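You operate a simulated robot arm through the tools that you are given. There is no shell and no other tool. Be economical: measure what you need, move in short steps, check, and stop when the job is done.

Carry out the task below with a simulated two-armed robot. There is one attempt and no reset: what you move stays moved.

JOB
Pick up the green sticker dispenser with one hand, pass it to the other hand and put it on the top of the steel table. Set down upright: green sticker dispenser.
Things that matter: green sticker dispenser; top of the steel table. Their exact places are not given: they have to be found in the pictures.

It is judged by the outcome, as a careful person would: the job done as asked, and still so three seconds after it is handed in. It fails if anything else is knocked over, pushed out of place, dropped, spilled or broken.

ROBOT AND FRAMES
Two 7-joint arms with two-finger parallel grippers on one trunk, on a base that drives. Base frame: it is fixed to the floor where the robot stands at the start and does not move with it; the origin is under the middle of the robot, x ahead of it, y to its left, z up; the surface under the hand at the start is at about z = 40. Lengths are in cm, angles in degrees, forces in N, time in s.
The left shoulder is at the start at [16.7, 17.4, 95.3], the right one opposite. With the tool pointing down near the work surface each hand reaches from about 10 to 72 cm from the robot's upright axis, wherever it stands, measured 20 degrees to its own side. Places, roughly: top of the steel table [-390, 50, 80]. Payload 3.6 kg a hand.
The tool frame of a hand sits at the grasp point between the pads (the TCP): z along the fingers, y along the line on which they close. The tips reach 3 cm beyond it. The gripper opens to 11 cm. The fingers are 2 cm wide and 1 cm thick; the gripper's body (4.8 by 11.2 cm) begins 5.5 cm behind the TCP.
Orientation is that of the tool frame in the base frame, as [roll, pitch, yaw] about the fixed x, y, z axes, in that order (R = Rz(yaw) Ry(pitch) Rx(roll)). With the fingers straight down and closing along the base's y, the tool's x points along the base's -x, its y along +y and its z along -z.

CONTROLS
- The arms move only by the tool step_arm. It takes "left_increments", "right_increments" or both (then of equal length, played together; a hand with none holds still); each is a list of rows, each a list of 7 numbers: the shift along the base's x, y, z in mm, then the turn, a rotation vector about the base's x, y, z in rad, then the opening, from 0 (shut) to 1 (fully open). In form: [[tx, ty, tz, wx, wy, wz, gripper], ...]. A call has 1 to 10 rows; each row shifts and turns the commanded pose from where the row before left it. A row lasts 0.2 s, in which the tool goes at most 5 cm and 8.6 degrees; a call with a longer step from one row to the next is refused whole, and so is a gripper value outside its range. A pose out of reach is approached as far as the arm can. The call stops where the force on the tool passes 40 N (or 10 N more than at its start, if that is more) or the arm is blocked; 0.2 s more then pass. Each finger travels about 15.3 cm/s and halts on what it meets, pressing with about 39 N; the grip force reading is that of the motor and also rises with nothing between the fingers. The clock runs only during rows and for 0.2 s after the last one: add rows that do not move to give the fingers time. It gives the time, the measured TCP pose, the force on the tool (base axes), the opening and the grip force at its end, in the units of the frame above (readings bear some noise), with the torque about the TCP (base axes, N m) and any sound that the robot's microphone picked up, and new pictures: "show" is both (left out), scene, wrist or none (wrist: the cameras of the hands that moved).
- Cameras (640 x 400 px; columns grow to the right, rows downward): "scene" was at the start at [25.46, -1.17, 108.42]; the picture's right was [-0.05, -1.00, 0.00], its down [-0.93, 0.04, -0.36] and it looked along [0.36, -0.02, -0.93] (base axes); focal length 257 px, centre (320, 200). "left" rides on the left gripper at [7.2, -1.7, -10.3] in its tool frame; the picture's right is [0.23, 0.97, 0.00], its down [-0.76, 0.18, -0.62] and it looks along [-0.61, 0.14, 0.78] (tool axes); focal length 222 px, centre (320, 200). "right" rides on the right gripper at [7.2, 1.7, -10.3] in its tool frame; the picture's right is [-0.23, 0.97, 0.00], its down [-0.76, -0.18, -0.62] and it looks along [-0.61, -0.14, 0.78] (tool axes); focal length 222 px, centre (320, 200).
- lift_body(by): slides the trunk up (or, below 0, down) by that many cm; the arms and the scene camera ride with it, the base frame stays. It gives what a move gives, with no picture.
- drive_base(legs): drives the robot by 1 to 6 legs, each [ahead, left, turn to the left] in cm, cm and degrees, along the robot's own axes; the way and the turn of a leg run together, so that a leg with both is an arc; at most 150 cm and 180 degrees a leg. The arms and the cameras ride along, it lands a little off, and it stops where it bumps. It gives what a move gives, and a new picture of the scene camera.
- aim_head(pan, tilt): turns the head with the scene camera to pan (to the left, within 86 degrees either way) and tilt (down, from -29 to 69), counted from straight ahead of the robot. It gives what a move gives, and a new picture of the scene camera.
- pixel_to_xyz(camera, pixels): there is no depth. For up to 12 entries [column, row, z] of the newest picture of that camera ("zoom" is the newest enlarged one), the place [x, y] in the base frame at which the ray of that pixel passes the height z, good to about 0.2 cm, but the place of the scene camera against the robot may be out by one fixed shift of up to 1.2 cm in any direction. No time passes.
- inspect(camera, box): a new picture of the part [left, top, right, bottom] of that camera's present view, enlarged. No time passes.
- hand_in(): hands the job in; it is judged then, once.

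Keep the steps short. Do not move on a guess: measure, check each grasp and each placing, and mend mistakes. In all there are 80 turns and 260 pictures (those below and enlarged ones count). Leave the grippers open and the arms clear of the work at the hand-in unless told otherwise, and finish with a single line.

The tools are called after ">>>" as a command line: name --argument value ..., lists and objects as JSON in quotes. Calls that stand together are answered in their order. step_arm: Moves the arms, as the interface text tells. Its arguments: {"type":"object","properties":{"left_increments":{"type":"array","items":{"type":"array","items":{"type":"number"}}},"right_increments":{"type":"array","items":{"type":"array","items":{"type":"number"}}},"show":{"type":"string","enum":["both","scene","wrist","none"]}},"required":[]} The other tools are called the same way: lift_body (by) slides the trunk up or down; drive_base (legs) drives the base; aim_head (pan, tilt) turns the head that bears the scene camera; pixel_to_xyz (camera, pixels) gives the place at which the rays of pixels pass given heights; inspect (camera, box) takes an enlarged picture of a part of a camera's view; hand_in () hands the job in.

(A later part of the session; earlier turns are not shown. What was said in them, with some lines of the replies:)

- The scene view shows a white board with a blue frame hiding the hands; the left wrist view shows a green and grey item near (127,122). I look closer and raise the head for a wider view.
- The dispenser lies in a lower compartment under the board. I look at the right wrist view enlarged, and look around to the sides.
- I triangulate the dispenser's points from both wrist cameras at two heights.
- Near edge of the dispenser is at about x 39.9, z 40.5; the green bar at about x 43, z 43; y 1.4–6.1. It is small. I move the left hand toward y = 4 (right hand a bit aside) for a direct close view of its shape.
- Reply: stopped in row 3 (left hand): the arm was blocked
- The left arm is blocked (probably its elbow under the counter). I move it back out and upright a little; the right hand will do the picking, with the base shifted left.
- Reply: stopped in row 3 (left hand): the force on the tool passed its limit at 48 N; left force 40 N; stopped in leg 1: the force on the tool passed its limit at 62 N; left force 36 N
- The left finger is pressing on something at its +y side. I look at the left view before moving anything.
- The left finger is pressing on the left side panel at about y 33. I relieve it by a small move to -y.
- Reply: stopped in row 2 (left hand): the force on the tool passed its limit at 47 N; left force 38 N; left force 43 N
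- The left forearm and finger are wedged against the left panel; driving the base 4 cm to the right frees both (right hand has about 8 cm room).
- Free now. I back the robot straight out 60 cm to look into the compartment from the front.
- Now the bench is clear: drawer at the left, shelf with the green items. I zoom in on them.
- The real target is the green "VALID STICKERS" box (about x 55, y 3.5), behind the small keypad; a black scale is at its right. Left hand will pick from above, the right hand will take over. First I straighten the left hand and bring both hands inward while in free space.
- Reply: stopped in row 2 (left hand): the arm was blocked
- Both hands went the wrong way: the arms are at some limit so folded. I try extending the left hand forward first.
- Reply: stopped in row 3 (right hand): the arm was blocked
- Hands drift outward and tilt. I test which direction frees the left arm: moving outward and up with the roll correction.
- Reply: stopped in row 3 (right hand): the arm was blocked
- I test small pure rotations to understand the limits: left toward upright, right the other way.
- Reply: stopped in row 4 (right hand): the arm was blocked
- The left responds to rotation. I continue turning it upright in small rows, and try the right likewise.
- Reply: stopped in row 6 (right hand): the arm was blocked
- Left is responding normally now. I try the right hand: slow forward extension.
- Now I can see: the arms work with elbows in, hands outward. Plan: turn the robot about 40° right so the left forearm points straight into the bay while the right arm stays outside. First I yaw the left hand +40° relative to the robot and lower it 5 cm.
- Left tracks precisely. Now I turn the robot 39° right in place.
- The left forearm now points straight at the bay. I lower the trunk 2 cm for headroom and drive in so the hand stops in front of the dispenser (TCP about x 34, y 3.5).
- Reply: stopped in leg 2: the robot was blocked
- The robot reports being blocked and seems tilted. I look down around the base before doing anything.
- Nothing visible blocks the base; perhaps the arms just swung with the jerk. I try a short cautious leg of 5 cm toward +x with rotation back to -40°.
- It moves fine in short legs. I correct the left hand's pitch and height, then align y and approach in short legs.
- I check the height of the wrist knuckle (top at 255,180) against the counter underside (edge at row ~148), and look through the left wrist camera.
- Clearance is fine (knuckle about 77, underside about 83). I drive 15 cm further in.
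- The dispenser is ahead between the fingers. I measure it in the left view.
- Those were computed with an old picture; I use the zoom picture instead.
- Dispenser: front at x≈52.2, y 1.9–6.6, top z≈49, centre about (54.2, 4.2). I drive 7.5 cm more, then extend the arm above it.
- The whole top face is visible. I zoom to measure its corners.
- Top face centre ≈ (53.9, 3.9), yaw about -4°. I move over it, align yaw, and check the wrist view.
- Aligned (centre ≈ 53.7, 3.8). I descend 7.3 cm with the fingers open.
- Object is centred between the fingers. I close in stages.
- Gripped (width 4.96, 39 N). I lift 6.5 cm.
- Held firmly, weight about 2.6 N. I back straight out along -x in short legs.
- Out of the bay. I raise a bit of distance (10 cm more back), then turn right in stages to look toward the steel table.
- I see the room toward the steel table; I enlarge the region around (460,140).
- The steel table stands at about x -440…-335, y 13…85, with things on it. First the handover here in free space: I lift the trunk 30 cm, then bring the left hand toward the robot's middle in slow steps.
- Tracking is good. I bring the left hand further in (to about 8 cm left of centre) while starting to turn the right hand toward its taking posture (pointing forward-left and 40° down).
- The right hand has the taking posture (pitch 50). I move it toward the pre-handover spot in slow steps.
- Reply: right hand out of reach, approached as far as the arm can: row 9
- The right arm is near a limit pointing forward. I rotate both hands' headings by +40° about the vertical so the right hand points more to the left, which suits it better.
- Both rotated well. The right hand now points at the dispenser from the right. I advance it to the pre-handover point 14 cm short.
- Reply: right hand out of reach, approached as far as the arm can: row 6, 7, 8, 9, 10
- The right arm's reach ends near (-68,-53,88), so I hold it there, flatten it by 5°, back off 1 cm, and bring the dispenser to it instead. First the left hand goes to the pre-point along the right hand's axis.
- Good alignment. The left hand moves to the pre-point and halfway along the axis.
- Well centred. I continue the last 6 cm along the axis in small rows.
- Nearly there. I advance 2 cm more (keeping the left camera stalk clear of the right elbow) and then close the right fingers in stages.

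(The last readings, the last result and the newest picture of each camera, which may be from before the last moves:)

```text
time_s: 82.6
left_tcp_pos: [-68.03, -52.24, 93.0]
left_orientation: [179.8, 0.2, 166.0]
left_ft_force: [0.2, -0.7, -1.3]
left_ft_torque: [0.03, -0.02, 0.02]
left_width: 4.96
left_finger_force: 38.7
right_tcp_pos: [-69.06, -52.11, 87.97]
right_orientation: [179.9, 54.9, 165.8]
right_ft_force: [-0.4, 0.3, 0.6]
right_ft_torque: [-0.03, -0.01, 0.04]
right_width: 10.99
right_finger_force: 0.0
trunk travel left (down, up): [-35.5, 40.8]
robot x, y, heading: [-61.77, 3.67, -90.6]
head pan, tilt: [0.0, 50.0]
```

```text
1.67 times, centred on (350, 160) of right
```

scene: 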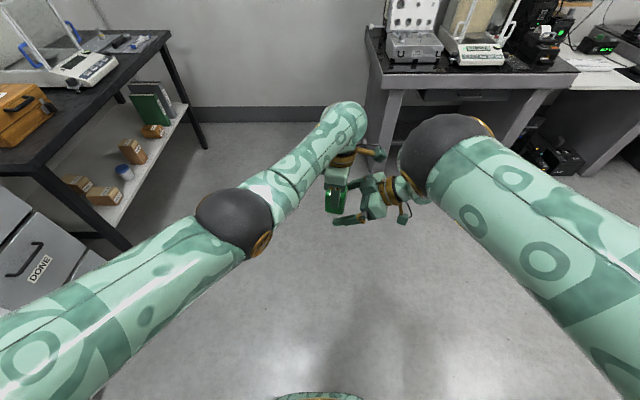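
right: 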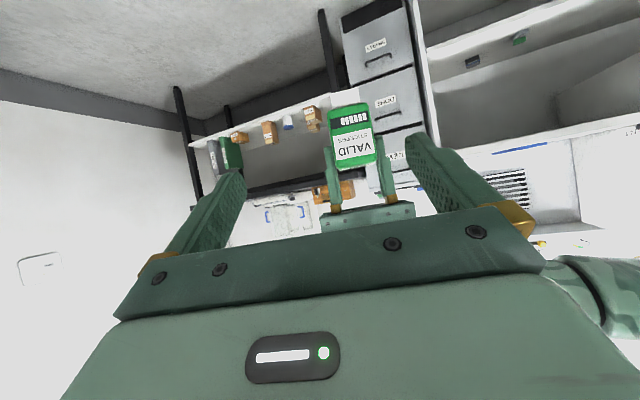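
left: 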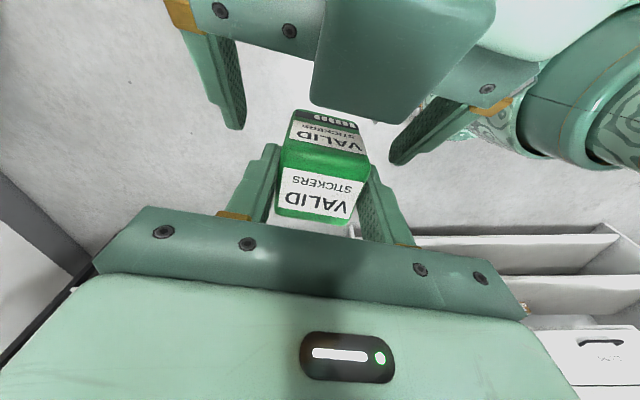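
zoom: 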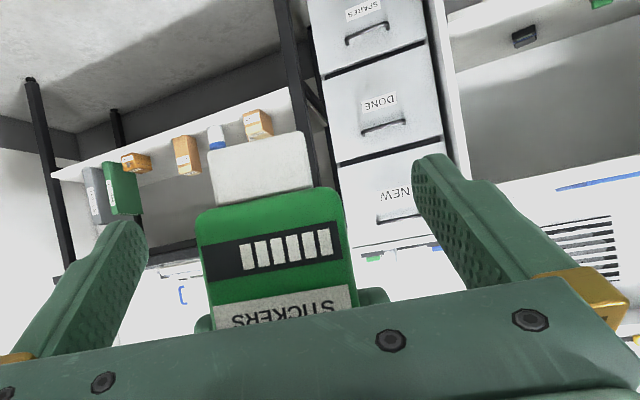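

Centred and no contact. I close the right fingers in stages while the left still holds.

>>> step_arm --right_increments '[[0, 0, 0, 0, 0, 0, 0.8], [0, 0, 0, 0, 0, 0, 0.65], [0, 0, 0, 0, 0, 0, 0.55], [0, 0, 0, 0, 0, 0, 0.48], [0, 0, 0, 0, 0, 0, 0.42], [0, 0, 0, 0, 0, 0, 0.3], [0, 0, 0, 0, 0, 0, 0.1], [0, 0, 0, 0, 0, 0, 0], [0, 0, 0, 0, 0, 0, 0]]' --show "wrist"

>>> inspect --camera "scene" --box '[300, 100, 460, 240]'

```text
time_s: 84.6
left_tcp_pos: [-67.79, -52.42, 93.06]
left_orientation: [179.9, 0.2, 166.0]
left_ft_force: [-5.7, -21.3, -10.3]
left_ft_torque: [-0.78, 0.19, -0.12]
left_width: 4.94
left_finger_force: 39.0
right_tcp_pos: [-69.04, -52.09, 87.98]
right_orientation: [179.9, 54.9, 165.7]
right_ft_force: [4.9, 21.4, 9.2]
right_ft_torque: [-0.35, -0.01, 0.39]
right_width: 4.96
right_finger_force: 39.0
trunk travel left (down, up): [-35.5, 40.8]
robot x, y, heading: [-61.6, 3.66, -90.8]
head pan, tilt: [0.0, 50.0]
```

right: 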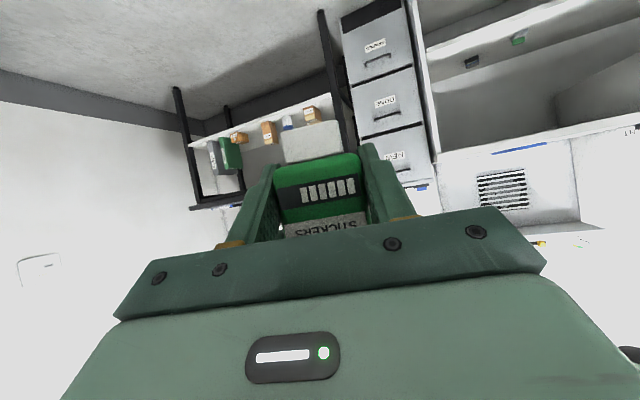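

```text
2.86 times, centred on (380, 170) of scene
```

zoom: 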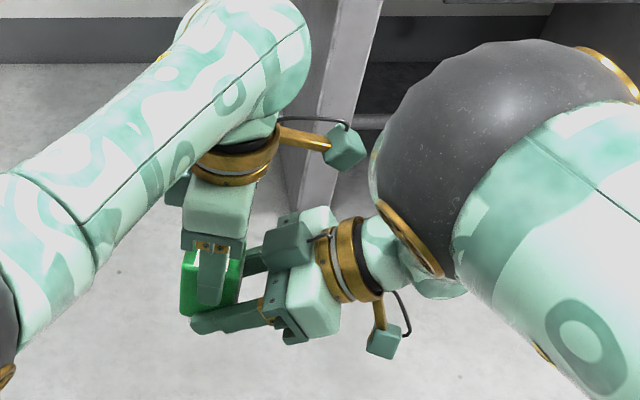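

Both hands hold it (right 4.96 cm, 39 N); internal side force of 21 N. I relax it by 2 mm, then open the left hand.

>>> step_arm --left_increments '[[-0.5, -2, -1, 0, 0, 0, 0], [0, 0, 0, 0, 0, 0, 0], [0, 0, 0, 0, 0, 0, 0.5], [0, 0, 0, 0, 0, 0, 0.65], [0, 0, 0, 0, 0, 0, 0.75], [0, 0, 0, 0, 0, 0, 0.75]]' --right_increments '[[0, 0, 0, 0, 0, 0, 0], [0, 0, 0, 0, 0, 0, 0], [0, 0, 0, 0, 0, 0, 0], [0, 0, 0, 0, 0, 0, 0], [0, 0, 0, 0, 0, 0, 0], [0, 0, 0, 0, 0, 0, 0]]' --show "wrist"

```text
time_s: 86.0
left_tcp_pos: [-68.02, -52.64, 92.91]
left_orientation: [179.7, 0.2, 166.2]
left_ft_force: [-0.2, -0.5, -0.3]
left_ft_torque: [0.0, 0.02, 0.01]
left_width: 8.26
left_finger_force: 0.0
right_tcp_pos: [-69.16, -52.09, 87.98]
right_orientation: [179.9, 54.9, 165.6]
right_ft_force: [0.8, -0.3, 0.3]
right_ft_torque: [0.0, 0.06, 0.03]
right_width: 4.97
right_finger_force: 38.5
trunk travel left (down, up): [-35.5, 40.8]
robot x, y, heading: [-62.06, 3.53, -90.7]
head pan, tilt: [0.0, 50.0]
```

right: 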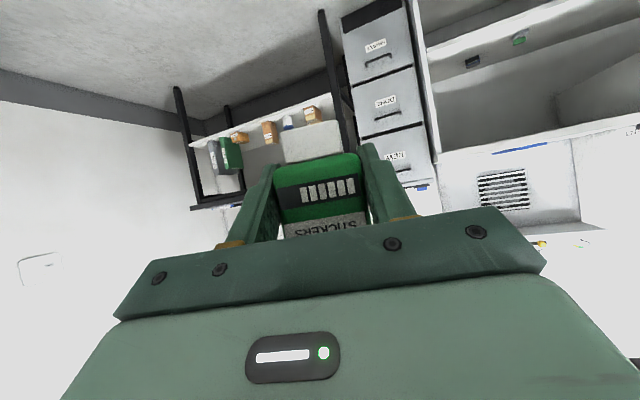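
left: 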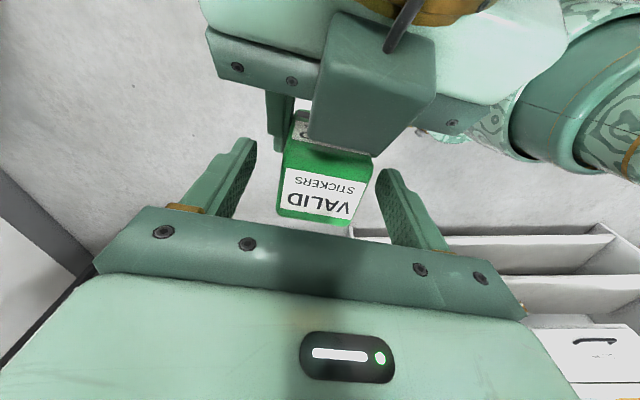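

The right hand holds it alone. I withdraw the left hand up and away to its side.

>>> step_arm --left_increments '[[6, -1.5, 15, 0, 0, 0, 0.75], [6, -1.5, 15, 0, 0, 0, 0.75], [8, -2, 15, 0, 0, 0, 0.75], [15, 0, 10, 0, 0, 0, 0.75], [25, 0, 0, 0, 0, 0, 0.75], [25, 0, 0, 0, 0, 0, 0.75], [25, 0, 0, 0, 0, 0, 0.75], [25, 0, 0, 0, 0, 0, 1], [25, 0, 0, 0, 0, 0, 1], [25, 0, 0, 0, 0, 0, 1]]' --show "scene"

>>> inspect --camera "scene" --box '[300, 100, 460, 240]'

```text
time_s: 88.2
left_tcp_pos: [-49.64, -53.06, 98.54]
left_orientation: [179.8, 0.2, 166.0]
left_ft_force: [0.1, 0.2, 0.5]
left_ft_torque: [0.01, 0.01, -0.02]
left_width: 11.02
left_finger_force: 0.0
right_tcp_pos: [-69.16, -52.05, 87.95]
right_orientation: [179.8, 54.9, 165.7]
right_ft_force: [-0.3, -0.3, -1.0]
right_ft_torque: [0.03, 0.01, 0.0]
right_width: 4.95
right_finger_force: 39.3
trunk travel left (down, up): [-35.5, 40.8]
robot x, y, heading: [-61.47, 3.97, -90.3]
head pan, tilt: [0.0, 50.0]
```

scene: 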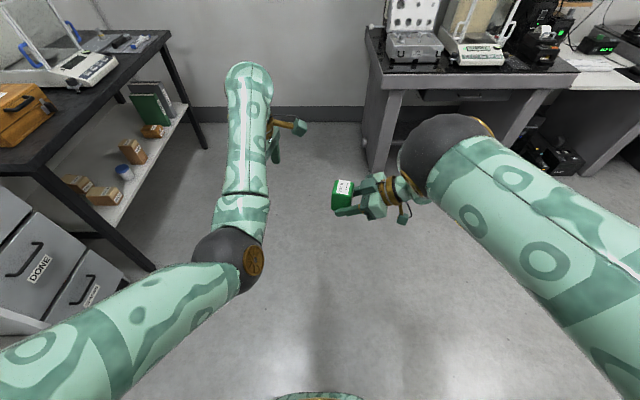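

```text
2.86 times, centred on (380, 170) of scene
```

zoom: 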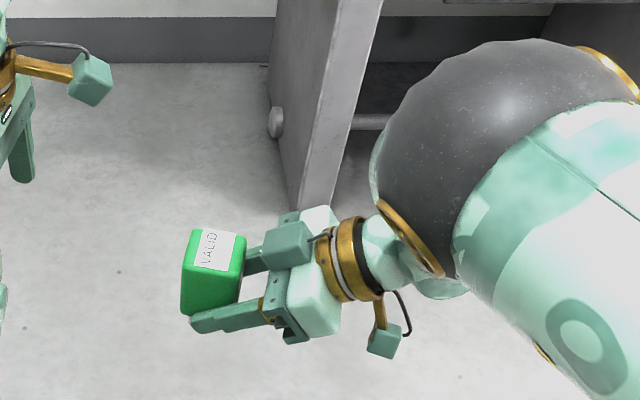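

Handover done; the right hand holds the dispenser upright. Now I drive into the corridor (y≈-40) and turn to face -x in stages.

>>> drive_base --legs '[[25, 0, 0], [25, 0, 0], [0, 0, -45], [0, 0, -45]]'

>>> aim_head --pan -10 --tilt 20

```text
time_s: 95.6
left_tcp_pos: [-118.5, -57.73, 98.57]
left_orientation: [179.8, 0.2, 75.7]
left_ft_force: [1.2, -0.3, 1.3]
left_ft_torque: [0.0, 0.01, 0.0]
left_width: 11.01
left_finger_force: 0.1
right_tcp_pos: [-117.57, -38.49, 87.91]
right_orientation: [179.8, 54.8, 75.5]
right_ft_force: [-0.4, -0.2, -1.4]
right_ft_torque: [0.0, -0.02, -0.05]
right_width: 4.94
right_finger_force: 39.1
trunk travel left (down, up): [-35.5, 40.8]
robot x, y, heading: [-62.01, -46.39, 179.2]
head pan, tilt: [0.0, 50.0]
```

scene: 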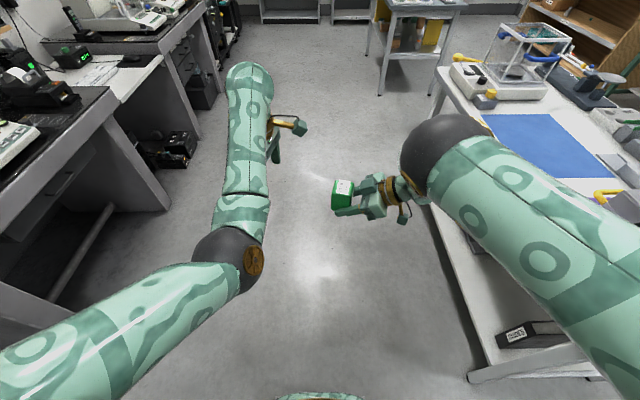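

```text
time_s: 96.5
left_tcp_pos: [-118.53, -57.79, 98.48]
left_orientation: [179.8, 0.1, 75.6]
left_ft_force: [-0.9, -0.5, -0.5]
left_ft_torque: [0.03, 0.0, 0.01]
left_width: 11.02
left_finger_force: 0.0
right_tcp_pos: [-117.61, -38.41, 87.96]
right_orientation: [179.9, 54.9, 75.4]
right_ft_force: [0.2, 0.3, -1.6]
right_ft_torque: [0.03, -0.01, 0.01]
right_width: 4.95
right_finger_force: 38.7
trunk travel left (down, up): [-35.5, 40.8]
robot x, y, heading: [-61.98, -46.53, 179.0]
head pan, tilt: [-10.0, 20.0]
```

scene: 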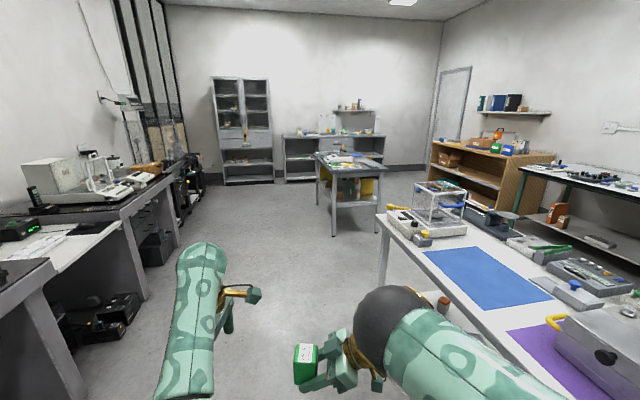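

>>> pixel_to_xyz --camera "scene" --pixels '[[84, 398, 0], [148, 298, 0], [182, 243, 0], [330, 237, 0], [320, 203, 0], [374, 238, 0], [337, 179, 80], [315, 155, 80], [388, 168, 80], [376, 214, 80], [384, 285, 0], [560, 398, 80]]'

```text
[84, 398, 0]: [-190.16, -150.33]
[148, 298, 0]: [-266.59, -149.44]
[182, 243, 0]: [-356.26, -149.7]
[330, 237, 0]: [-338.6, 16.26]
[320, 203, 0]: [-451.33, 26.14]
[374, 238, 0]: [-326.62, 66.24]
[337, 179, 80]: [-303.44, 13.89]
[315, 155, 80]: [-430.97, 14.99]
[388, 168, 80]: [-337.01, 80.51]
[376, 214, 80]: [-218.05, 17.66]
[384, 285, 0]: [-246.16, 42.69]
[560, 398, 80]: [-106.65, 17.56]
```

The corridor is wide (desk fronts at y≈-150, tables from y≈14). I drive toward the steel table, keeping to y≈-75.

>>> drive_base --legs '[[0, 28, 0], [80, 0, 0], [80, 0, 0], [60, 0, 0]]'

>>> aim_head --pan -50 --tilt 30

```text
time_s: 109.2
left_tcp_pos: [-337.54, -79.85, 98.45]
left_orientation: [179.6, 0.2, 75.4]
left_ft_force: [0.0, 0.3, -0.9]
left_ft_torque: [0.03, -0.01, 0.01]
left_width: 11.03
left_finger_force: 0.1
right_tcp_pos: [-336.37, -60.34, 87.82]
right_orientation: [179.9, 54.9, 74.9]
right_ft_force: [0.2, 0.1, -1.9]
right_ft_torque: [0.02, 0.0, 0.01]
right_width: 4.97
right_finger_force: 38.9
trunk travel left (down, up): [-35.5, 40.8]
robot x, y, heading: [-280.96, -68.83, 178.8]
head pan, tilt: [-10.0, 20.0]
```

scene: 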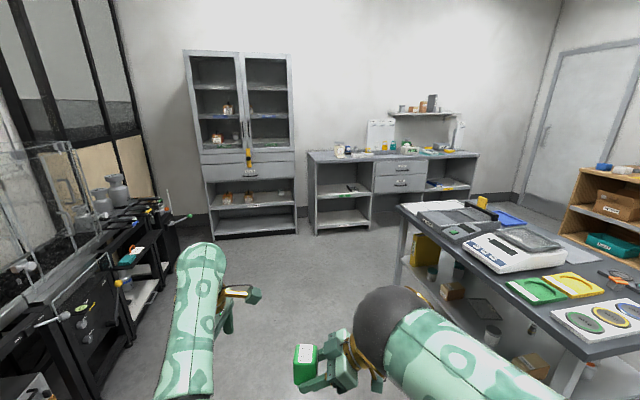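

```text
time_s: 110.2
left_tcp_pos: [-337.54, -79.91, 98.54]
left_orientation: [179.9, 0.2, 75.2]
left_ft_force: [0.2, 0.5, -0.4]
left_ft_torque: [0.03, 0.0, -0.02]
left_width: 11.01
left_finger_force: 0.1
right_tcp_pos: [-336.45, -60.5, 87.83]
right_orientation: [180.0, 54.9, 75.1]
right_ft_force: [-0.2, -0.2, -2.3]
right_ft_torque: [0.05, -0.01, 0.02]
right_width: 4.98
right_finger_force: 39.5
trunk travel left (down, up): [-35.5, 40.8]
robot x, y, heading: [-280.7, -68.78, 178.8]
head pan, tilt: [-50.0, 30.0]
```

scene: 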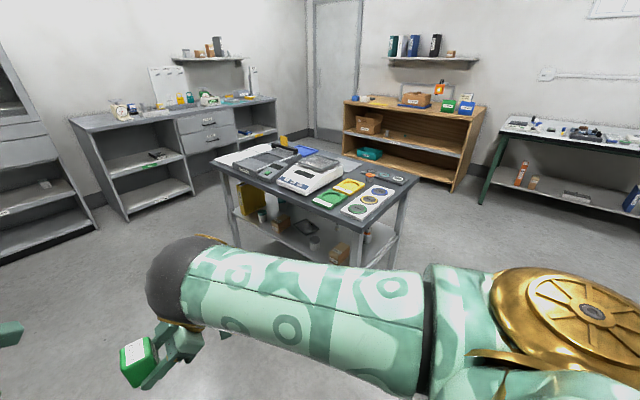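

I enlarge the table top.

>>> inspect --camera "scene" --box '[195, 125, 435, 255]'

>>> pixel_to_xyz --camera "scene" --pixels '[[213, 163, 80], [377, 225, 80], [418, 179, 80], [213, 163, 76], [377, 225, 76], [418, 179, 76], [390, 267, 0], [237, 245, 0]]'

```text
2.67 times, centred on (315, 190) of scene
```

zoom: 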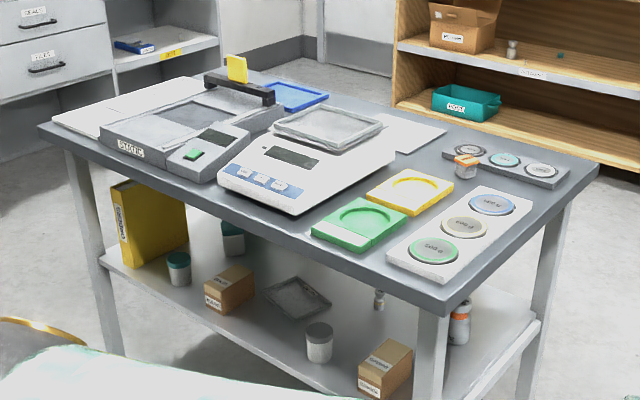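

```text
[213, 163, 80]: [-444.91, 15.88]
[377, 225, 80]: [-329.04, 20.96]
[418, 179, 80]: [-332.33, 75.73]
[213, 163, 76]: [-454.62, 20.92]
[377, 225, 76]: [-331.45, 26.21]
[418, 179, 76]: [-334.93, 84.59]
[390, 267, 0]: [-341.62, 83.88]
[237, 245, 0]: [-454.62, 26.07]
```

>>> pixel_to_xyz --camera "zoom" --pixels '[[532, 202, 80], [445, 283, 80], [385, 255, 80], [598, 172, 80], [556, 188, 80], [443, 155, 80], [467, 178, 80], [454, 186, 80], [447, 131, 80], [405, 154, 80], [312, 238, 80], [358, 254, 80]]'

>>> pixel_to_xyz --camera "zoom" --pixels '[[298, 215, 80], [218, 182, 80], [205, 184, 80], [100, 142, 80], [443, 312, 80], [300, 245, 80], [478, 187, 80], [396, 152, 80], [366, 198, 80], [38, 130, 80], [160, 190, 80], [408, 212, 80]]'

```text
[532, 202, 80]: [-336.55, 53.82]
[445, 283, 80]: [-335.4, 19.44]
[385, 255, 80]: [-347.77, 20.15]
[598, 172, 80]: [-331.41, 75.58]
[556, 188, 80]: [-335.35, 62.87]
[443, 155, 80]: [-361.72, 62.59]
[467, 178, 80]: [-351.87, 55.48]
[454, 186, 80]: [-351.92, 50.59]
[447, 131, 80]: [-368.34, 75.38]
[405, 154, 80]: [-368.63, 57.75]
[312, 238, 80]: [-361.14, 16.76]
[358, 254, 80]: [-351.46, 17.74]
```

```text
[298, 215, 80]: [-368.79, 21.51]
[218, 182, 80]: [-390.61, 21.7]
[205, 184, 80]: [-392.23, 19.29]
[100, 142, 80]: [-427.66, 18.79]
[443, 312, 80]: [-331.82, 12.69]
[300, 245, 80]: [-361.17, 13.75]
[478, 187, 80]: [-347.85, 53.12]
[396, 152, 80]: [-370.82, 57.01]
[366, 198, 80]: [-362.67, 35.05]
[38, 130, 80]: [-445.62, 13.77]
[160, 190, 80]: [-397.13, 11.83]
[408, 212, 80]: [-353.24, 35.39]
```

Free spot: the gap at the front edge between the scale (right-front corner ≈ -369, 21.5) and the green pad (left-front corner ≈ -361, 17). Target centre about (-365, 17.5). I raise the trunk 10 cm, drive to x≈-371 and turn to face the table.

>>> lift_body --by 10

>>> drive_base --legs '[[45, 5, 0], [45, 0, 0], [0, 0, -45], [0, 0, -44]]'

>>> aim_head --pan 0 --tilt 40

```text
time_s: 111.6
left_tcp_pos: [-337.62, -79.81, 108.59]
left_orientation: [179.7, 0.2, 75.3]
left_ft_force: [-0.3, 1.0, -0.2]
left_ft_torque: [-0.03, -0.04, 0.0]
left_width: 11.0
left_finger_force: 0.0
right_tcp_pos: [-336.3, -60.42, 97.9]
right_orientation: [179.9, 55.0, 74.8]
right_ft_force: [0.1, 0.0, -1.2]
right_ft_torque: [0.02, 0.0, 0.03]
right_width: 4.97
right_finger_force: 39.2
trunk travel left (down, up): [-45.5, 30.8]
robot x, y, heading: [-281.19, -69.06, 179.0]
head pan, tilt: [-50.0, 30.0]
```

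```text
time_s: 120.7
left_tcp_pos: [-383.47, -15.31, 108.48]
left_orientation: [179.9, 0.2, -13.6]
left_ft_force: [0.3, -0.9, -0.1]
left_ft_torque: [0.02, 0.02, 0.0]
left_width: 11.01
left_finger_force: 0.0
right_tcp_pos: [-363.97, -16.01, 97.97]
right_orientation: [179.9, 54.9, -13.9]
right_ft_force: [-0.4, -0.8, -1.7]
right_ft_torque: [-0.03, 0.01, 0.05]
right_width: 4.97
right_finger_force: 38.9
trunk travel left (down, up): [-45.5, 30.8]
robot x, y, heading: [-371.43, -71.33, 89.7]
head pan, tilt: [-50.0, 30.0]
```

scene: 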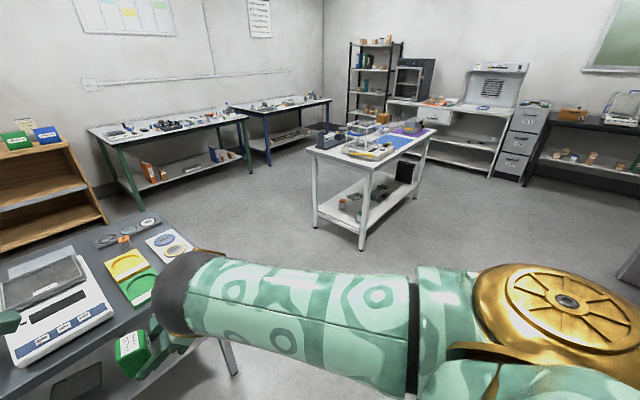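

```text
time_s: 121.9
left_tcp_pos: [-383.57, -15.13, 108.48]
left_orientation: [179.8, 0.2, -13.6]
left_ft_force: [-0.5, 0.2, 0.2]
left_ft_torque: [0.02, 0.02, 0.01]
left_width: 10.99
left_finger_force: 0.0
right_tcp_pos: [-363.97, -15.95, 97.94]
right_orientation: [179.9, 54.9, -13.9]
right_ft_force: [0.7, -0.7, -2.2]
right_ft_torque: [-0.01, -0.04, -0.01]
right_width: 4.95
right_finger_force: 38.9
trunk travel left (down, up): [-45.5, 30.8]
robot x, y, heading: [-371.46, -71.83, 90.0]
head pan, tilt: [0.0, 40.0]
```

scene: 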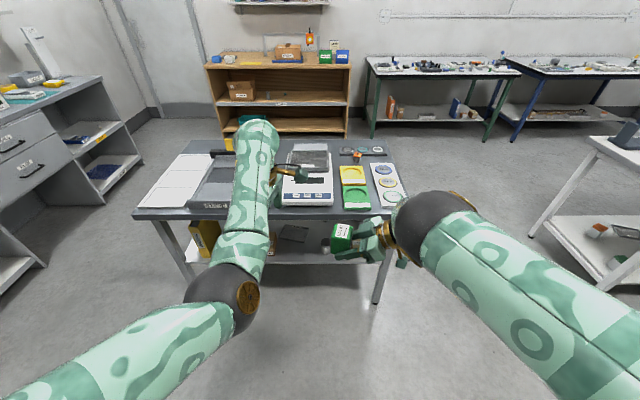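

A clear frontal view. I zoom in on the gap between scale and green pad.

>>> inspect --camera "scene" --box '[270, 135, 420, 260]'

```text
3.20 times, centred on (345, 198) of scene
```

zoom: 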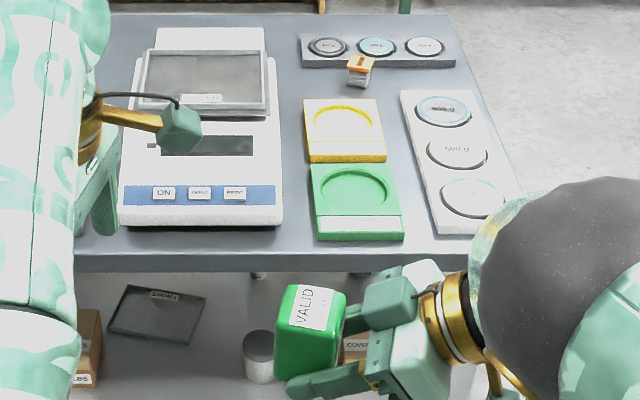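

>>> pixel_to_xyz --camera "zoom" --pixels '[[281, 224, 80], [119, 226, 80], [318, 240, 80], [403, 240, 80], [436, 234, 80], [500, 190, 80], [309, 160, 80], [387, 162, 80], [300, 254, 80], [90, 256, 80], [310, 95, 80], [302, 66, 80]]'

>>> pixel_to_xyz --camera "zoom" --pixels '[[454, 66, 80], [365, 85, 80], [401, 92, 80], [475, 90, 80], [266, 60, 80], [302, 33, 80], [446, 15, 80], [380, 12, 80], [470, 92, 80], [303, 100, 80], [455, 40, 80], [300, 12, 80]]'

```text
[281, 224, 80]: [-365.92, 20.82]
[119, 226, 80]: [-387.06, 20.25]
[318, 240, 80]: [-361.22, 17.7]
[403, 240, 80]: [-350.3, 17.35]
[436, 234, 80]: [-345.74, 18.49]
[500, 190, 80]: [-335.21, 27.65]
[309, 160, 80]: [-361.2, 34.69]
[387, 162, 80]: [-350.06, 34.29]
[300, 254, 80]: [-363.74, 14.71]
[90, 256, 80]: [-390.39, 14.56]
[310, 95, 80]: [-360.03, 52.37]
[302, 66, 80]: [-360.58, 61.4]
```

```text
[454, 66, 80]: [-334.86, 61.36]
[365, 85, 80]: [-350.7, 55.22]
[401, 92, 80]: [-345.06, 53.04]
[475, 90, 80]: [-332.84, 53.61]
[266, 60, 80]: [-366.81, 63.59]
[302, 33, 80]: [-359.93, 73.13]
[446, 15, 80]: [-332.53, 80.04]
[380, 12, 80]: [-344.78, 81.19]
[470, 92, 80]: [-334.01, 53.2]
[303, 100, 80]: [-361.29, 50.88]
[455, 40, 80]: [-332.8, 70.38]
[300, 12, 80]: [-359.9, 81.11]
```

The gap at the front is only about 5 cm — too tight. The strip at the back right behind the weight rack (y≈71–80, x -360…-332) is free, and can be reached from the table's east end. I measure the space there.

>>> pixel_to_xyz --camera "scene" --pixels '[[530, 236, 0], [583, 137, 80], [583, 137, 76], [222, 136, 0], [348, 137, 0], [367, 137, 0], [490, 140, 0], [610, 270, 0], [375, 303, 0]]'

>>> inspect --camera "scene" --box '[320, 110, 420, 180]'

```text
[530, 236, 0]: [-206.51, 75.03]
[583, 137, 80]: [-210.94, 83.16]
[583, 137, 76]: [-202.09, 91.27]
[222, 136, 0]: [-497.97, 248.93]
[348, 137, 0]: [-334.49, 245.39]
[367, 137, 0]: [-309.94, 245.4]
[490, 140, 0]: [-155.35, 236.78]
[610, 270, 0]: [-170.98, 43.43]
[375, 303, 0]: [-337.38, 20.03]
```

```text
5.71 times, centred on (370, 145) of scene
```

zoom: 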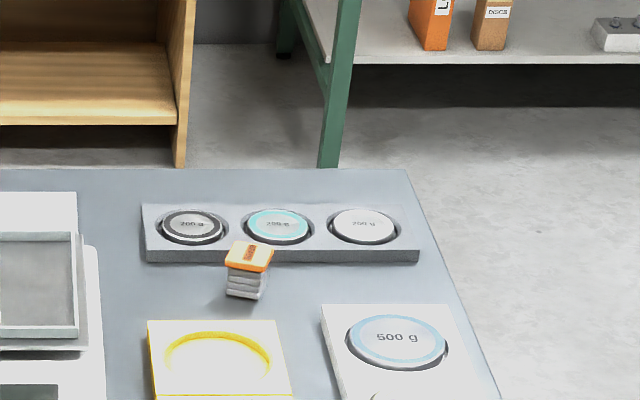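

There is over 100 cm between the tables and free floor north. I turn back to heading 180, reverse to x≈-293 and then move sideways north along the table's east end.

>>> drive_base --legs '[[0, 0, 45], [0, 0, 45], [-39, 0, 0], [-39, 0, 0]]'

>>> drive_base --legs '[[0, -45, 0], [0, -45, 0]]'

```text
time_s: 130.6
left_tcp_pos: [-349.78, -83.83, 108.56]
left_orientation: [179.8, 0.2, 77.5]
left_ft_force: [0.4, 0.0, -0.1]
left_ft_torque: [-0.01, 0.04, 0.01]
left_width: 11.01
left_finger_force: 0.0
right_tcp_pos: [-349.3, -64.25, 97.92]
right_orientation: [180.0, 54.8, 77.3]
right_ft_force: [-0.3, -0.2, -2.0]
right_ft_torque: [0.03, 0.01, 0.03]
right_width: 4.94
right_finger_force: 38.6
trunk travel left (down, up): [-45.5, 30.8]
robot x, y, heading: [-293.69, -70.28, -179.2]
head pan, tilt: [0.0, 40.0]
```

scene: 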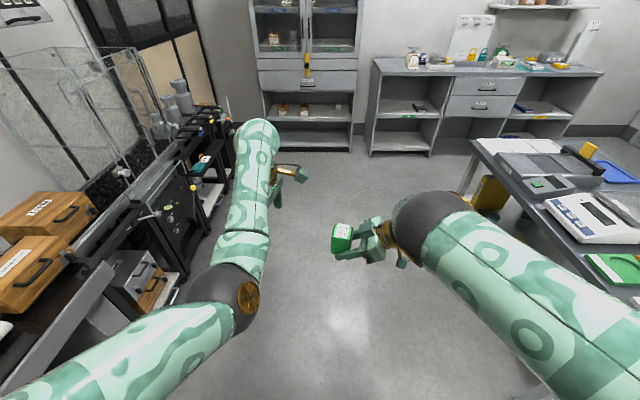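

```text
time_s: 135.6
left_tcp_pos: [-351.68, 5.69, 108.56]
left_orientation: [179.7, 0.2, 77.5]
left_ft_force: [-0.2, 0.2, -0.4]
left_ft_torque: [-0.02, 0.01, 0.02]
left_width: 11.02
left_finger_force: 0.0
right_tcp_pos: [-351.33, 25.12, 97.97]
right_orientation: [179.8, 54.9, 77.3]
right_ft_force: [-0.5, 0.4, -1.6]
right_ft_torque: [-0.01, 0.0, 0.0]
right_width: 4.96
right_finger_force: 38.9
trunk travel left (down, up): [-45.5, 30.8]
robot x, y, heading: [-295.86, 18.96, -179.0]
head pan, tilt: [0.0, 40.0]
```

scene: 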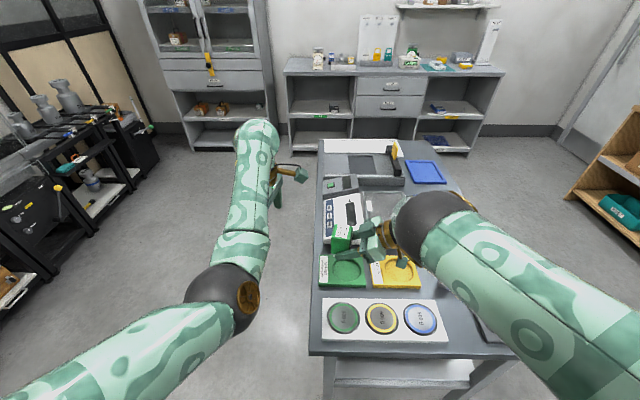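

All clear so far. I continue 52 cm further north and 4 cm back.

>>> drive_base --legs '[[-4, -26, 0], [0, -26, 0]]'

>>> inspect --camera "scene" --box '[240, 160, 500, 340]'

>>> inspect --camera "right" --box '[0, 0, 640, 400]'

```text
time_s: 138.9
left_tcp_pos: [-348.84, 58.09, 108.56]
left_orientation: [179.6, 0.2, 77.5]
left_ft_force: [-0.6, -0.1, 1.2]
left_ft_torque: [-0.03, 0.0, 0.01]
left_width: 11.02
left_finger_force: 0.1
right_tcp_pos: [-348.34, 77.54, 97.83]
right_orientation: [179.9, 55.1, 77.3]
right_ft_force: [0.7, 0.6, -1.9]
right_ft_torque: [-0.01, -0.01, 0.01]
right_width: 4.98
right_finger_force: 39.3
trunk travel left (down, up): [-45.5, 30.8]
robot x, y, heading: [-292.32, 71.15, -178.9]
head pan, tilt: [0.0, 40.0]
```

scene: 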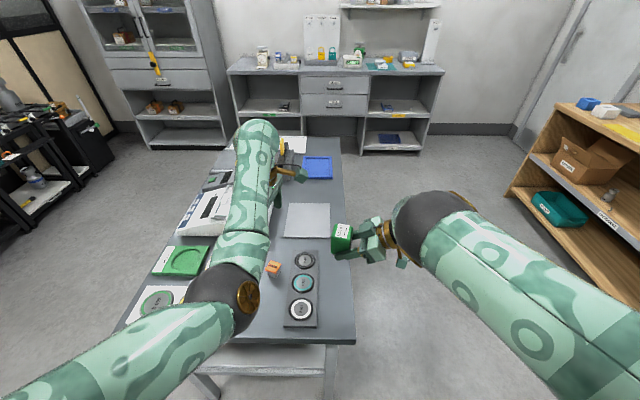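

```text
2.22 times, centred on (370, 250) of scene
```

zoom: 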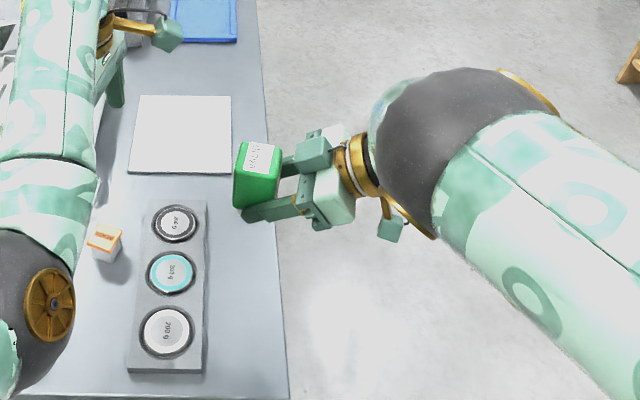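

```text
1.00 times, centred on (320, 200) of right (not enlarged: the box is as wide or as high as the picture)
```

zoom: 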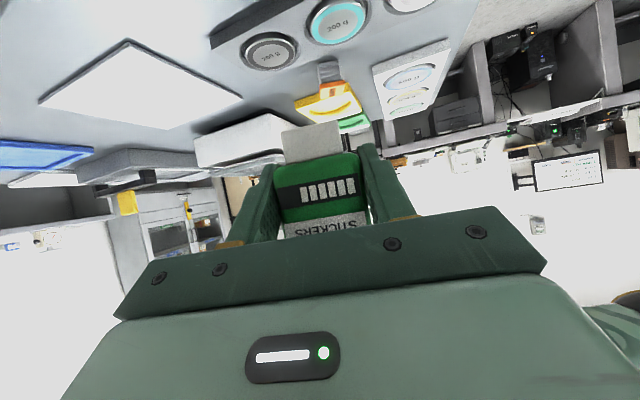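

I measure the north strip at this view.

>>> pixel_to_xyz --camera "scene" --pixels '[[346, 238, 80], [349, 264, 80], [353, 305, 80], [319.5, 257, 80], [319, 290, 80], [317, 327, 80], [330.5, 238, 80], [356, 344, 80], [319.5, 257, 82]]'

```text
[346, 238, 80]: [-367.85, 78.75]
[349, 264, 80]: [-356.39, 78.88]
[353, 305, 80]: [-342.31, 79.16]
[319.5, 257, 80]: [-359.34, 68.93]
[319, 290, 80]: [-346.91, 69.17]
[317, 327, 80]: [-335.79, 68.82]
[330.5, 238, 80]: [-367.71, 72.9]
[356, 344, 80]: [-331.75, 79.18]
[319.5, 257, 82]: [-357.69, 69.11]
```

Strip is y≈69–79. I shift the right hand 2 cm south so the dispenser is centred at y≈74, then lower the trunk 12 cm.

>>> step_arm --right_increments '[[0, -7, 0, 0, 0, 0, 0], [0, -7, 0, 0, 0, 0, 0], [0, -6, 0, 0, 0, 0, 0], [0, 0, 0, 0, 0, 0, 0]]' --show "none"

>>> lift_body --by -11

>>> inspect --camera "right" --box '[0, 0, 640, 400]'

>>> inspect --camera "scene" --box '[270, 180, 430, 330]'

```text
time_s: 139.9
left_tcp_pos: [-348.81, 58.03, 108.45]
left_orientation: [179.9, 0.2, 77.6]
left_ft_force: [0.3, 0.5, 0.6]
left_ft_torque: [-0.04, 0.0, 0.01]
left_width: 11.01
left_finger_force: 0.1
right_tcp_pos: [-348.41, 75.41, 97.91]
right_orientation: [180.0, 54.8, 77.3]
right_ft_force: [-0.4, -0.5, -1.0]
right_ft_torque: [0.04, -0.01, 0.02]
right_width: 5.0
right_finger_force: 38.7
trunk travel left (down, up): [-45.5, 30.8]
robot x, y, heading: [-292.68, 71.37, -179.2]
head pan, tilt: [0.0, 40.0]
```

```text
time_s: 141.3
left_tcp_pos: [-348.8, 57.88, 97.66]
left_orientation: [179.8, 0.2, 77.5]
left_ft_force: [0.8, -0.3, -0.2]
left_ft_torque: [0.0, 0.02, 0.0]
left_width: 11.03
left_finger_force: 0.1
right_tcp_pos: [-348.41, 75.47, 85.81]
right_orientation: [177.8, 54.5, 75.7]
right_ft_force: [-0.6, 0.0, -3.0]
right_ft_torque: [0.02, 0.01, -0.04]
right_width: 4.97
right_finger_force: 38.8
trunk travel left (down, up): [-34.5, 41.8]
robot x, y, heading: [-292.81, 71.05, -178.7]
head pan, tilt: [0.0, 40.0]
```

```text
1.00 times, centred on (320, 200) of right (not enlarged: the box is as wide or as high as the picture)
```

zoom: 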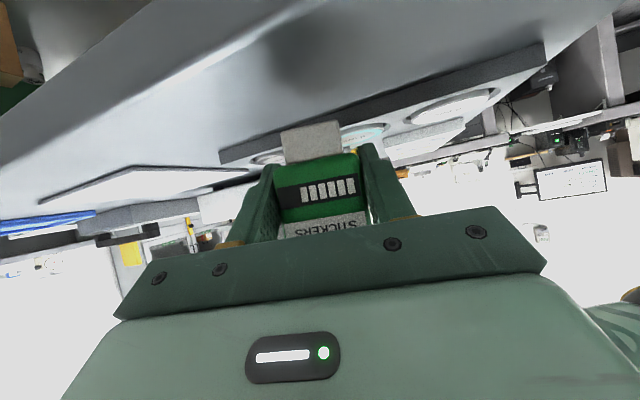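

```text
2.67 times, centred on (350, 255) of scene
```

zoom: 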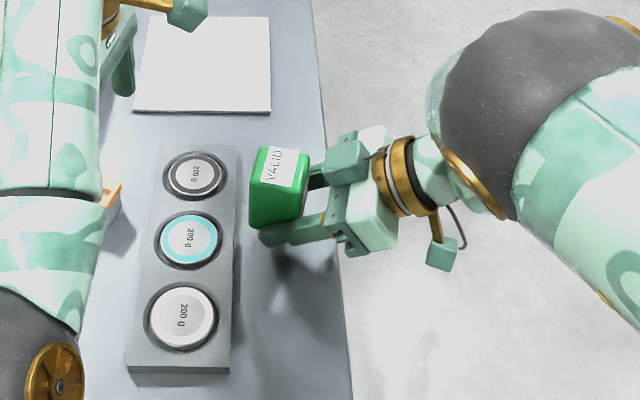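

The right hand tilted ~1.3° during the lowering. I correct this and re-read before the final descent.

>>> step_arm --right_increments '[[0, 0, 0, 0, 0.0227, -0.003, 0], [0, 0, 0, 0, 0, 0, 0], [0, 0, 0, 0, 0, 0, 0]]' --show "none"

```text
time_s: 142.1
left_tcp_pos: [-348.8, 58.08, 97.58]
left_orientation: [179.8, 0.3, 77.5]
left_ft_force: [1.1, 0.2, 0.2]
left_ft_torque: [0.0, 0.0, -0.01]
left_width: 11.0
left_finger_force: 0.0
right_tcp_pos: [-348.5, 75.59, 85.74]
right_orientation: [179.8, 55.1, 77.2]
right_ft_force: [0.1, -0.1, -1.6]
right_ft_torque: [0.07, -0.05, -0.01]
right_width: 4.96
right_finger_force: 38.8
trunk travel left (down, up): [-34.5, 41.8]
robot x, y, heading: [-292.56, 71.47, -178.8]
head pan, tilt: [0.0, 40.0]
```

Upright again. I descend 12 mm, then 2 mm rows watching the force.

>>> step_arm --right_increments '[[0, 0, -4, 0, 0, 0, 0], [0, 0, -4, 0, 0, 0, 0], [0, 0, -4, 0, 0, 0, 0], [0, 0, 0, 0, 0, 0, 0]]' --show "wrist"

>>> inspect --camera "left" --box '[0, 0, 640, 400]'

```text
time_s: 143.1
left_tcp_pos: [-348.66, 57.96, 97.52]
left_orientation: [179.8, 0.2, 77.6]
left_ft_force: [-1.1, 0.2, 0.5]
left_ft_torque: [-0.02, 0.02, 0.0]
left_width: 11.0
left_finger_force: 0.1
right_tcp_pos: [-348.48, 75.44, 84.52]
right_orientation: [179.9, 54.9, 77.3]
right_ft_force: [-0.7, -0.1, -2.2]
right_ft_torque: [0.02, -0.05, 0.0]
right_width: 4.97
right_finger_force: 39.0
trunk travel left (down, up): [-34.5, 41.8]
robot x, y, heading: [-292.37, 71.53, -178.9]
head pan, tilt: [0.0, 40.0]
```

right: 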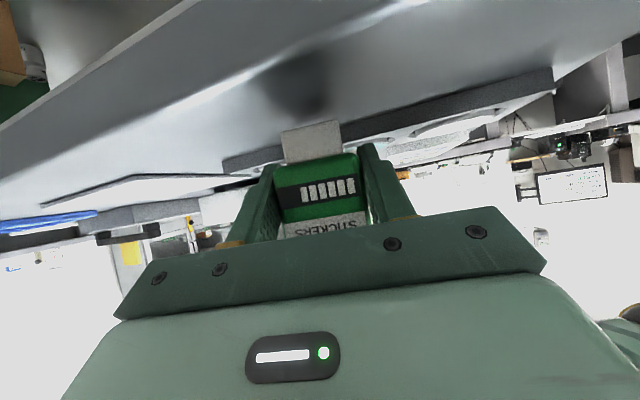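

```text
1.00 times, centred on (320, 200) of left (not enlarged: the box is as wide or as high as the picture)
```

zoom: 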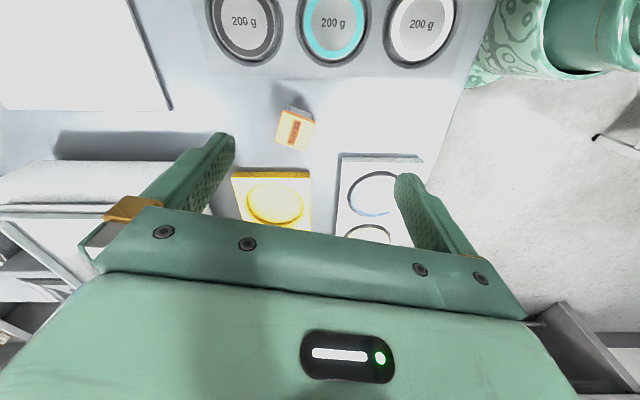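

>>> step_arm --right_increments '[[0, 0, -2, 0, 0, 0, 0], [0, 0, -2, 0, 0, 0, 0], [0, 0, -2, 0, 0, 0, 0], [0, 0, 0, 0, 0, 0, 0]]' --show "none"

>>> inspect --camera "right" --box '[200, 60, 440, 260]'

```text
time_s: 144.1
left_tcp_pos: [-348.83, 57.95, 97.53]
left_orientation: [179.8, 0.3, 77.7]
left_ft_force: [0.7, 0.2, 0.2]
left_ft_torque: [0.01, 0.0, 0.01]
left_width: 10.99
left_finger_force: 0.1
right_tcp_pos: [-348.38, 75.51, 84.0]
right_orientation: [179.8, 54.9, 77.3]
right_ft_force: [-0.2, 0.2, -1.8]
right_ft_torque: [0.02, -0.01, 0.02]
right_width: 4.94
right_finger_force: 38.7
trunk travel left (down, up): [-34.5, 41.8]
robot x, y, heading: [-292.74, 71.58, -178.9]
head pan, tilt: [0.0, 40.0]
```

```text
2.00 times, centred on (320, 160) of right
```

zoom: 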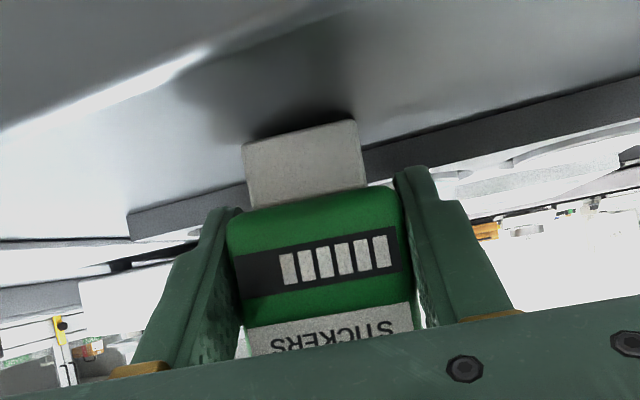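

>>> step_arm --right_increments '[[0, 0, -1.5, 0, 0, 0, 0], [0, 0, -1.5, 0, 0, 0, 0], [0, 0, -1.5, 0, 0, 0, 0], [0, 0, 0, 0, 0, 0, 0]]' --show "none"

>>> inspect --camera "right" --box '[200, 60, 440, 260]'

```text
time_s: 145.1
left_tcp_pos: [-348.75, 57.93, 97.57]
left_orientation: [179.9, 0.2, 77.6]
left_ft_force: [-0.5, -0.1, 0.7]
left_ft_torque: [0.0, 0.0, 0.0]
left_width: 11.01
left_finger_force: 0.1
right_tcp_pos: [-348.43, 75.39, 83.57]
right_orientation: [-179.9, 55.1, 77.3]
right_ft_force: [-1.0, 0.9, 7.9]
right_ft_torque: [0.07, -0.02, -0.02]
right_width: 4.95
right_finger_force: 38.5
trunk travel left (down, up): [-34.5, 41.8]
robot x, y, heading: [-292.64, 71.63, -179.0]
head pan, tilt: [0.0, 40.0]
```

```text
2.00 times, centred on (320, 160) of right
```

zoom: 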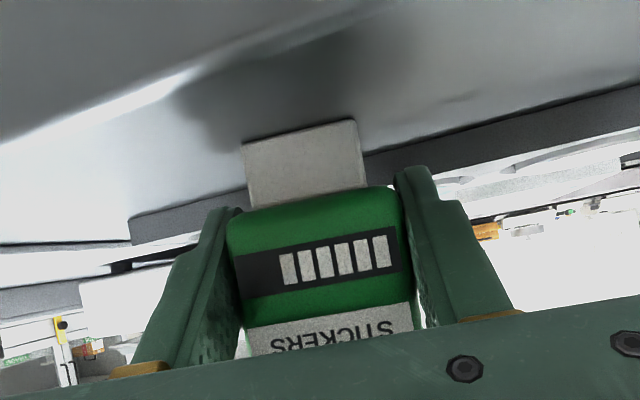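

Touchdown: about +10 N at z 83.6, as expected. I open the right fingers in stages.

>>> step_arm --right_increments '[[0, 0, 0, 0, 0, 0, 0.44], [0, 0, 0, 0, 0, 0, 0.47], [0, 0, 0, 0, 0, 0, 0.52], [0, 0, 0, 0, 0, 0, 0.6], [0, 0, 0, 0, 0, 0, 0.7], [0, 0, 0, 0, 0, 0, 0.7]]' --show "wrist"

>>> inspect --camera "scene" --box '[270, 180, 430, 330]'

```text
time_s: 146.5
left_tcp_pos: [-348.77, 57.9, 97.55]
left_orientation: [179.9, 0.2, 77.6]
left_ft_force: [0.5, 0.4, 0.1]
left_ft_torque: [-0.06, -0.03, 0.02]
left_width: 10.99
left_finger_force: 0.1
right_tcp_pos: [-348.41, 75.55, 83.51]
right_orientation: [179.9, 55.0, 77.2]
right_ft_force: [-0.2, 0.4, -0.1]
right_ft_torque: [0.01, -0.01, 0.02]
right_width: 7.69
right_finger_force: 0.2
trunk travel left (down, up): [-34.5, 41.8]
robot x, y, heading: [-292.51, 71.1, -178.8]
head pan, tilt: [0.0, 40.0]
```

right: 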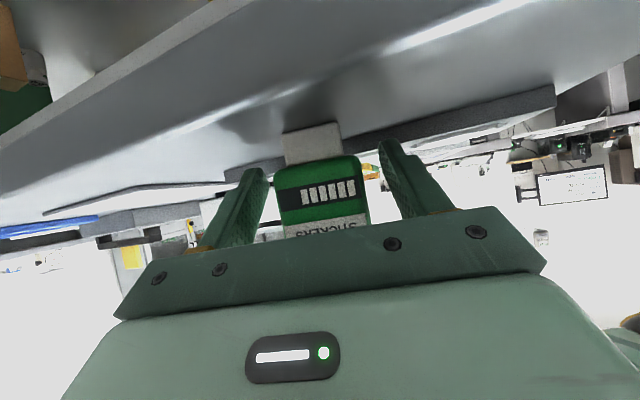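

```text
2.67 times, centred on (350, 255) of scene
```

zoom: 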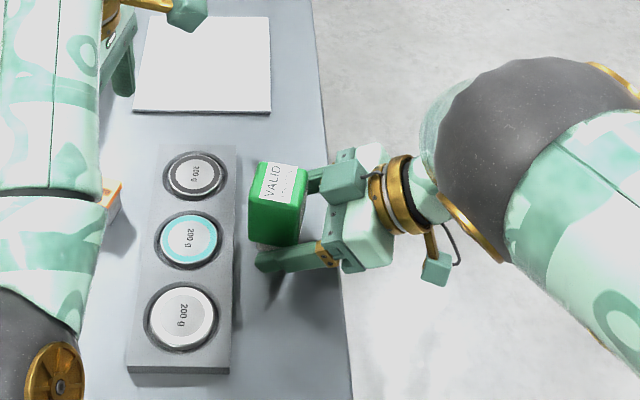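

Released and standing. I withdraw the right hand along its own axis, away from the table.

>>> step_arm --right_increments '[[1.8, 8, 5.7, 0, 0, 0, 0.7], [1.8, 8, 5.7, 0, 0, 0, 0.7], [2.7, 12, 8.6, 0, 0, 0, 0.7], [2.7, 12, 8.6, 0, 0, 0, 0.7], [2.7, 12, 8.6, 0, 0, 0, 0.7], [2.7, 12, 8.6, 0, 0, 0, 0.7], [2.7, 12, 8.6, 0, 0, 0, 1], [2.7, 12, 8.6, 0, 0, 0, 1], [0, 0, 10, 0, 0, 0, 1], [0, 0, 10, 0, 0, 0, 1]]' --show "wrist"

>>> inspect --camera "scene" --box '[270, 180, 430, 330]'

```text
time_s: 148.7
left_tcp_pos: [-348.84, 57.91, 97.48]
left_orientation: [179.8, 0.1, 77.6]
left_ft_force: [0.1, 0.3, -0.8]
left_ft_torque: [0.01, 0.0, 0.0]
left_width: 10.98
left_finger_force: 0.0
right_tcp_pos: [-346.53, 84.34, 91.76]
right_orientation: [179.8, 55.0, 77.1]
right_ft_force: [0.3, 0.1, -0.2]
right_ft_torque: [0.0, 0.02, 0.0]
right_width: 10.98
right_finger_force: 0.0
trunk travel left (down, up): [-34.5, 41.8]
robot x, y, heading: [-292.48, 71.56, -178.7]
head pan, tilt: [0.0, 40.0]
```

right: 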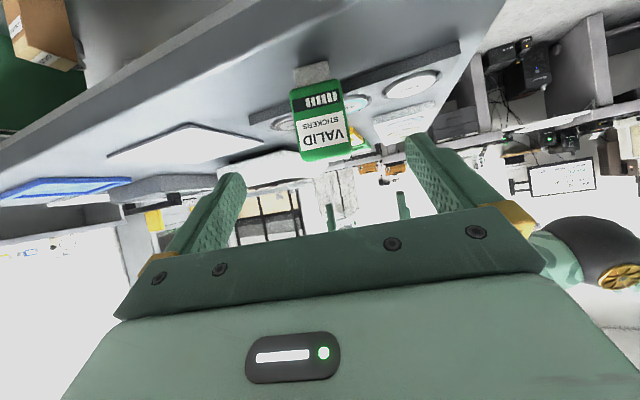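

```text
2.67 times, centred on (350, 255) of scene
```

zoom: 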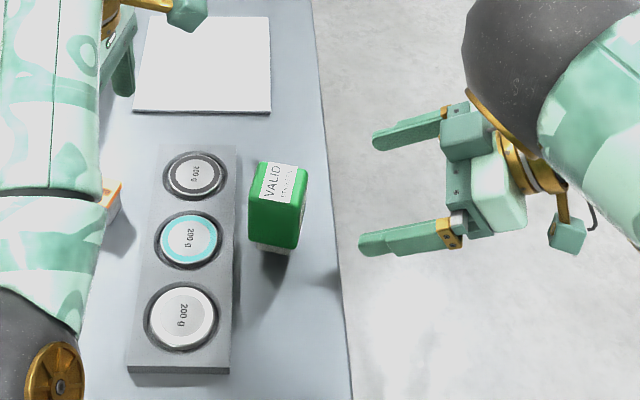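

The dispenser stands upright on the table, hand clear. I raise the trunk 12 cm and back off 30 cm so both arms are clear.

>>> lift_body --by 12

>>> drive_base --legs '[[-15, 0, 0], [-15, 0, 0]]'

>>> inspect --camera "scene" --box '[200, 100, 440, 260]'

```text
time_s: 150.2
left_tcp_pos: [-348.89, 57.91, 109.54]
left_orientation: [179.6, 0.2, 77.6]
left_ft_force: [-0.2, 0.1, -0.5]
left_ft_torque: [0.01, -0.03, 0.0]
left_width: 11.0
left_finger_force: 0.0
right_tcp_pos: [-346.54, 84.35, 103.7]
right_orientation: [179.8, 55.0, 77.1]
right_ft_force: [0.5, -0.4, -0.6]
right_ft_torque: [-0.01, 0.01, 0.02]
right_width: 10.99
right_finger_force: 0.1
trunk travel left (down, up): [-46.5, 29.8]
robot x, y, heading: [-292.58, 71.26, -178.8]
head pan, tilt: [0.0, 40.0]
```

```text
time_s: 152.6
left_tcp_pos: [-318.41, 58.51, 109.6]
left_orientation: [179.7, 0.2, 77.6]
left_ft_force: [0.2, 0.2, 0.0]
left_ft_torque: [0.03, -0.01, -0.01]
left_width: 11.0
left_finger_force: 0.1
right_tcp_pos: [-316.17, 84.81, 103.83]
right_orientation: [179.9, 55.1, 77.3]
right_ft_force: [-0.4, 0.1, -0.4]
right_ft_torque: [-0.02, 0.01, 0.03]
right_width: 11.0
right_finger_force: 0.1
trunk travel left (down, up): [-46.5, 29.8]
robot x, y, heading: [-262.24, 71.92, -178.9]
head pan, tilt: [0.0, 40.0]
```

scene: 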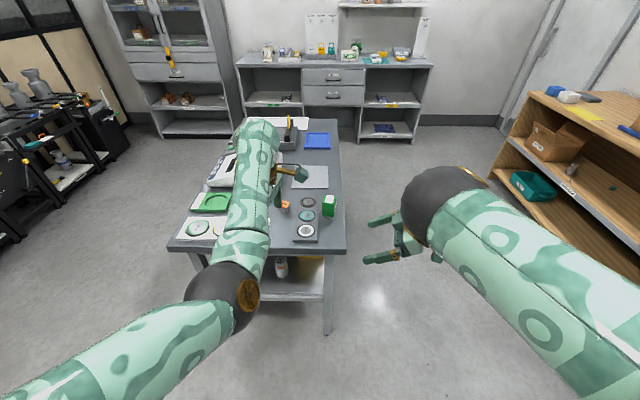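

```text
2.50 times, centred on (320, 180) of scene
```

zoom: 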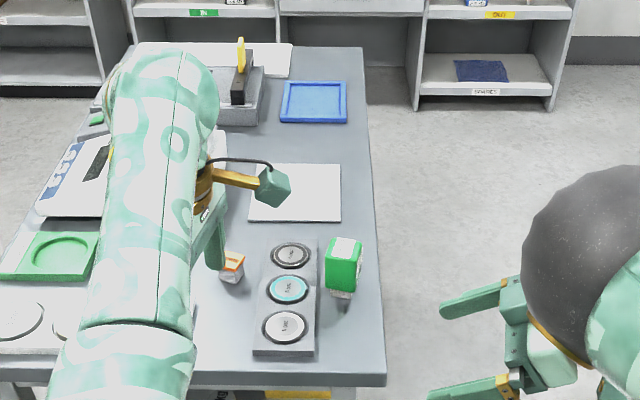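

The dispenser stands upright on the steel table, nothing on the table has moved, and both grippers are open and clear. I hand in.

>>> hand_in

```text
The job is handed in.
```

The green sticker dispenser was picked up with the left hand, passed in the air to the right hand and set upright on the steel table; early on the left arm pressed briefly against the side of the drawer above the pick-up shelf, and one drive stopped against something I could not see, but I saw nothing out of place.
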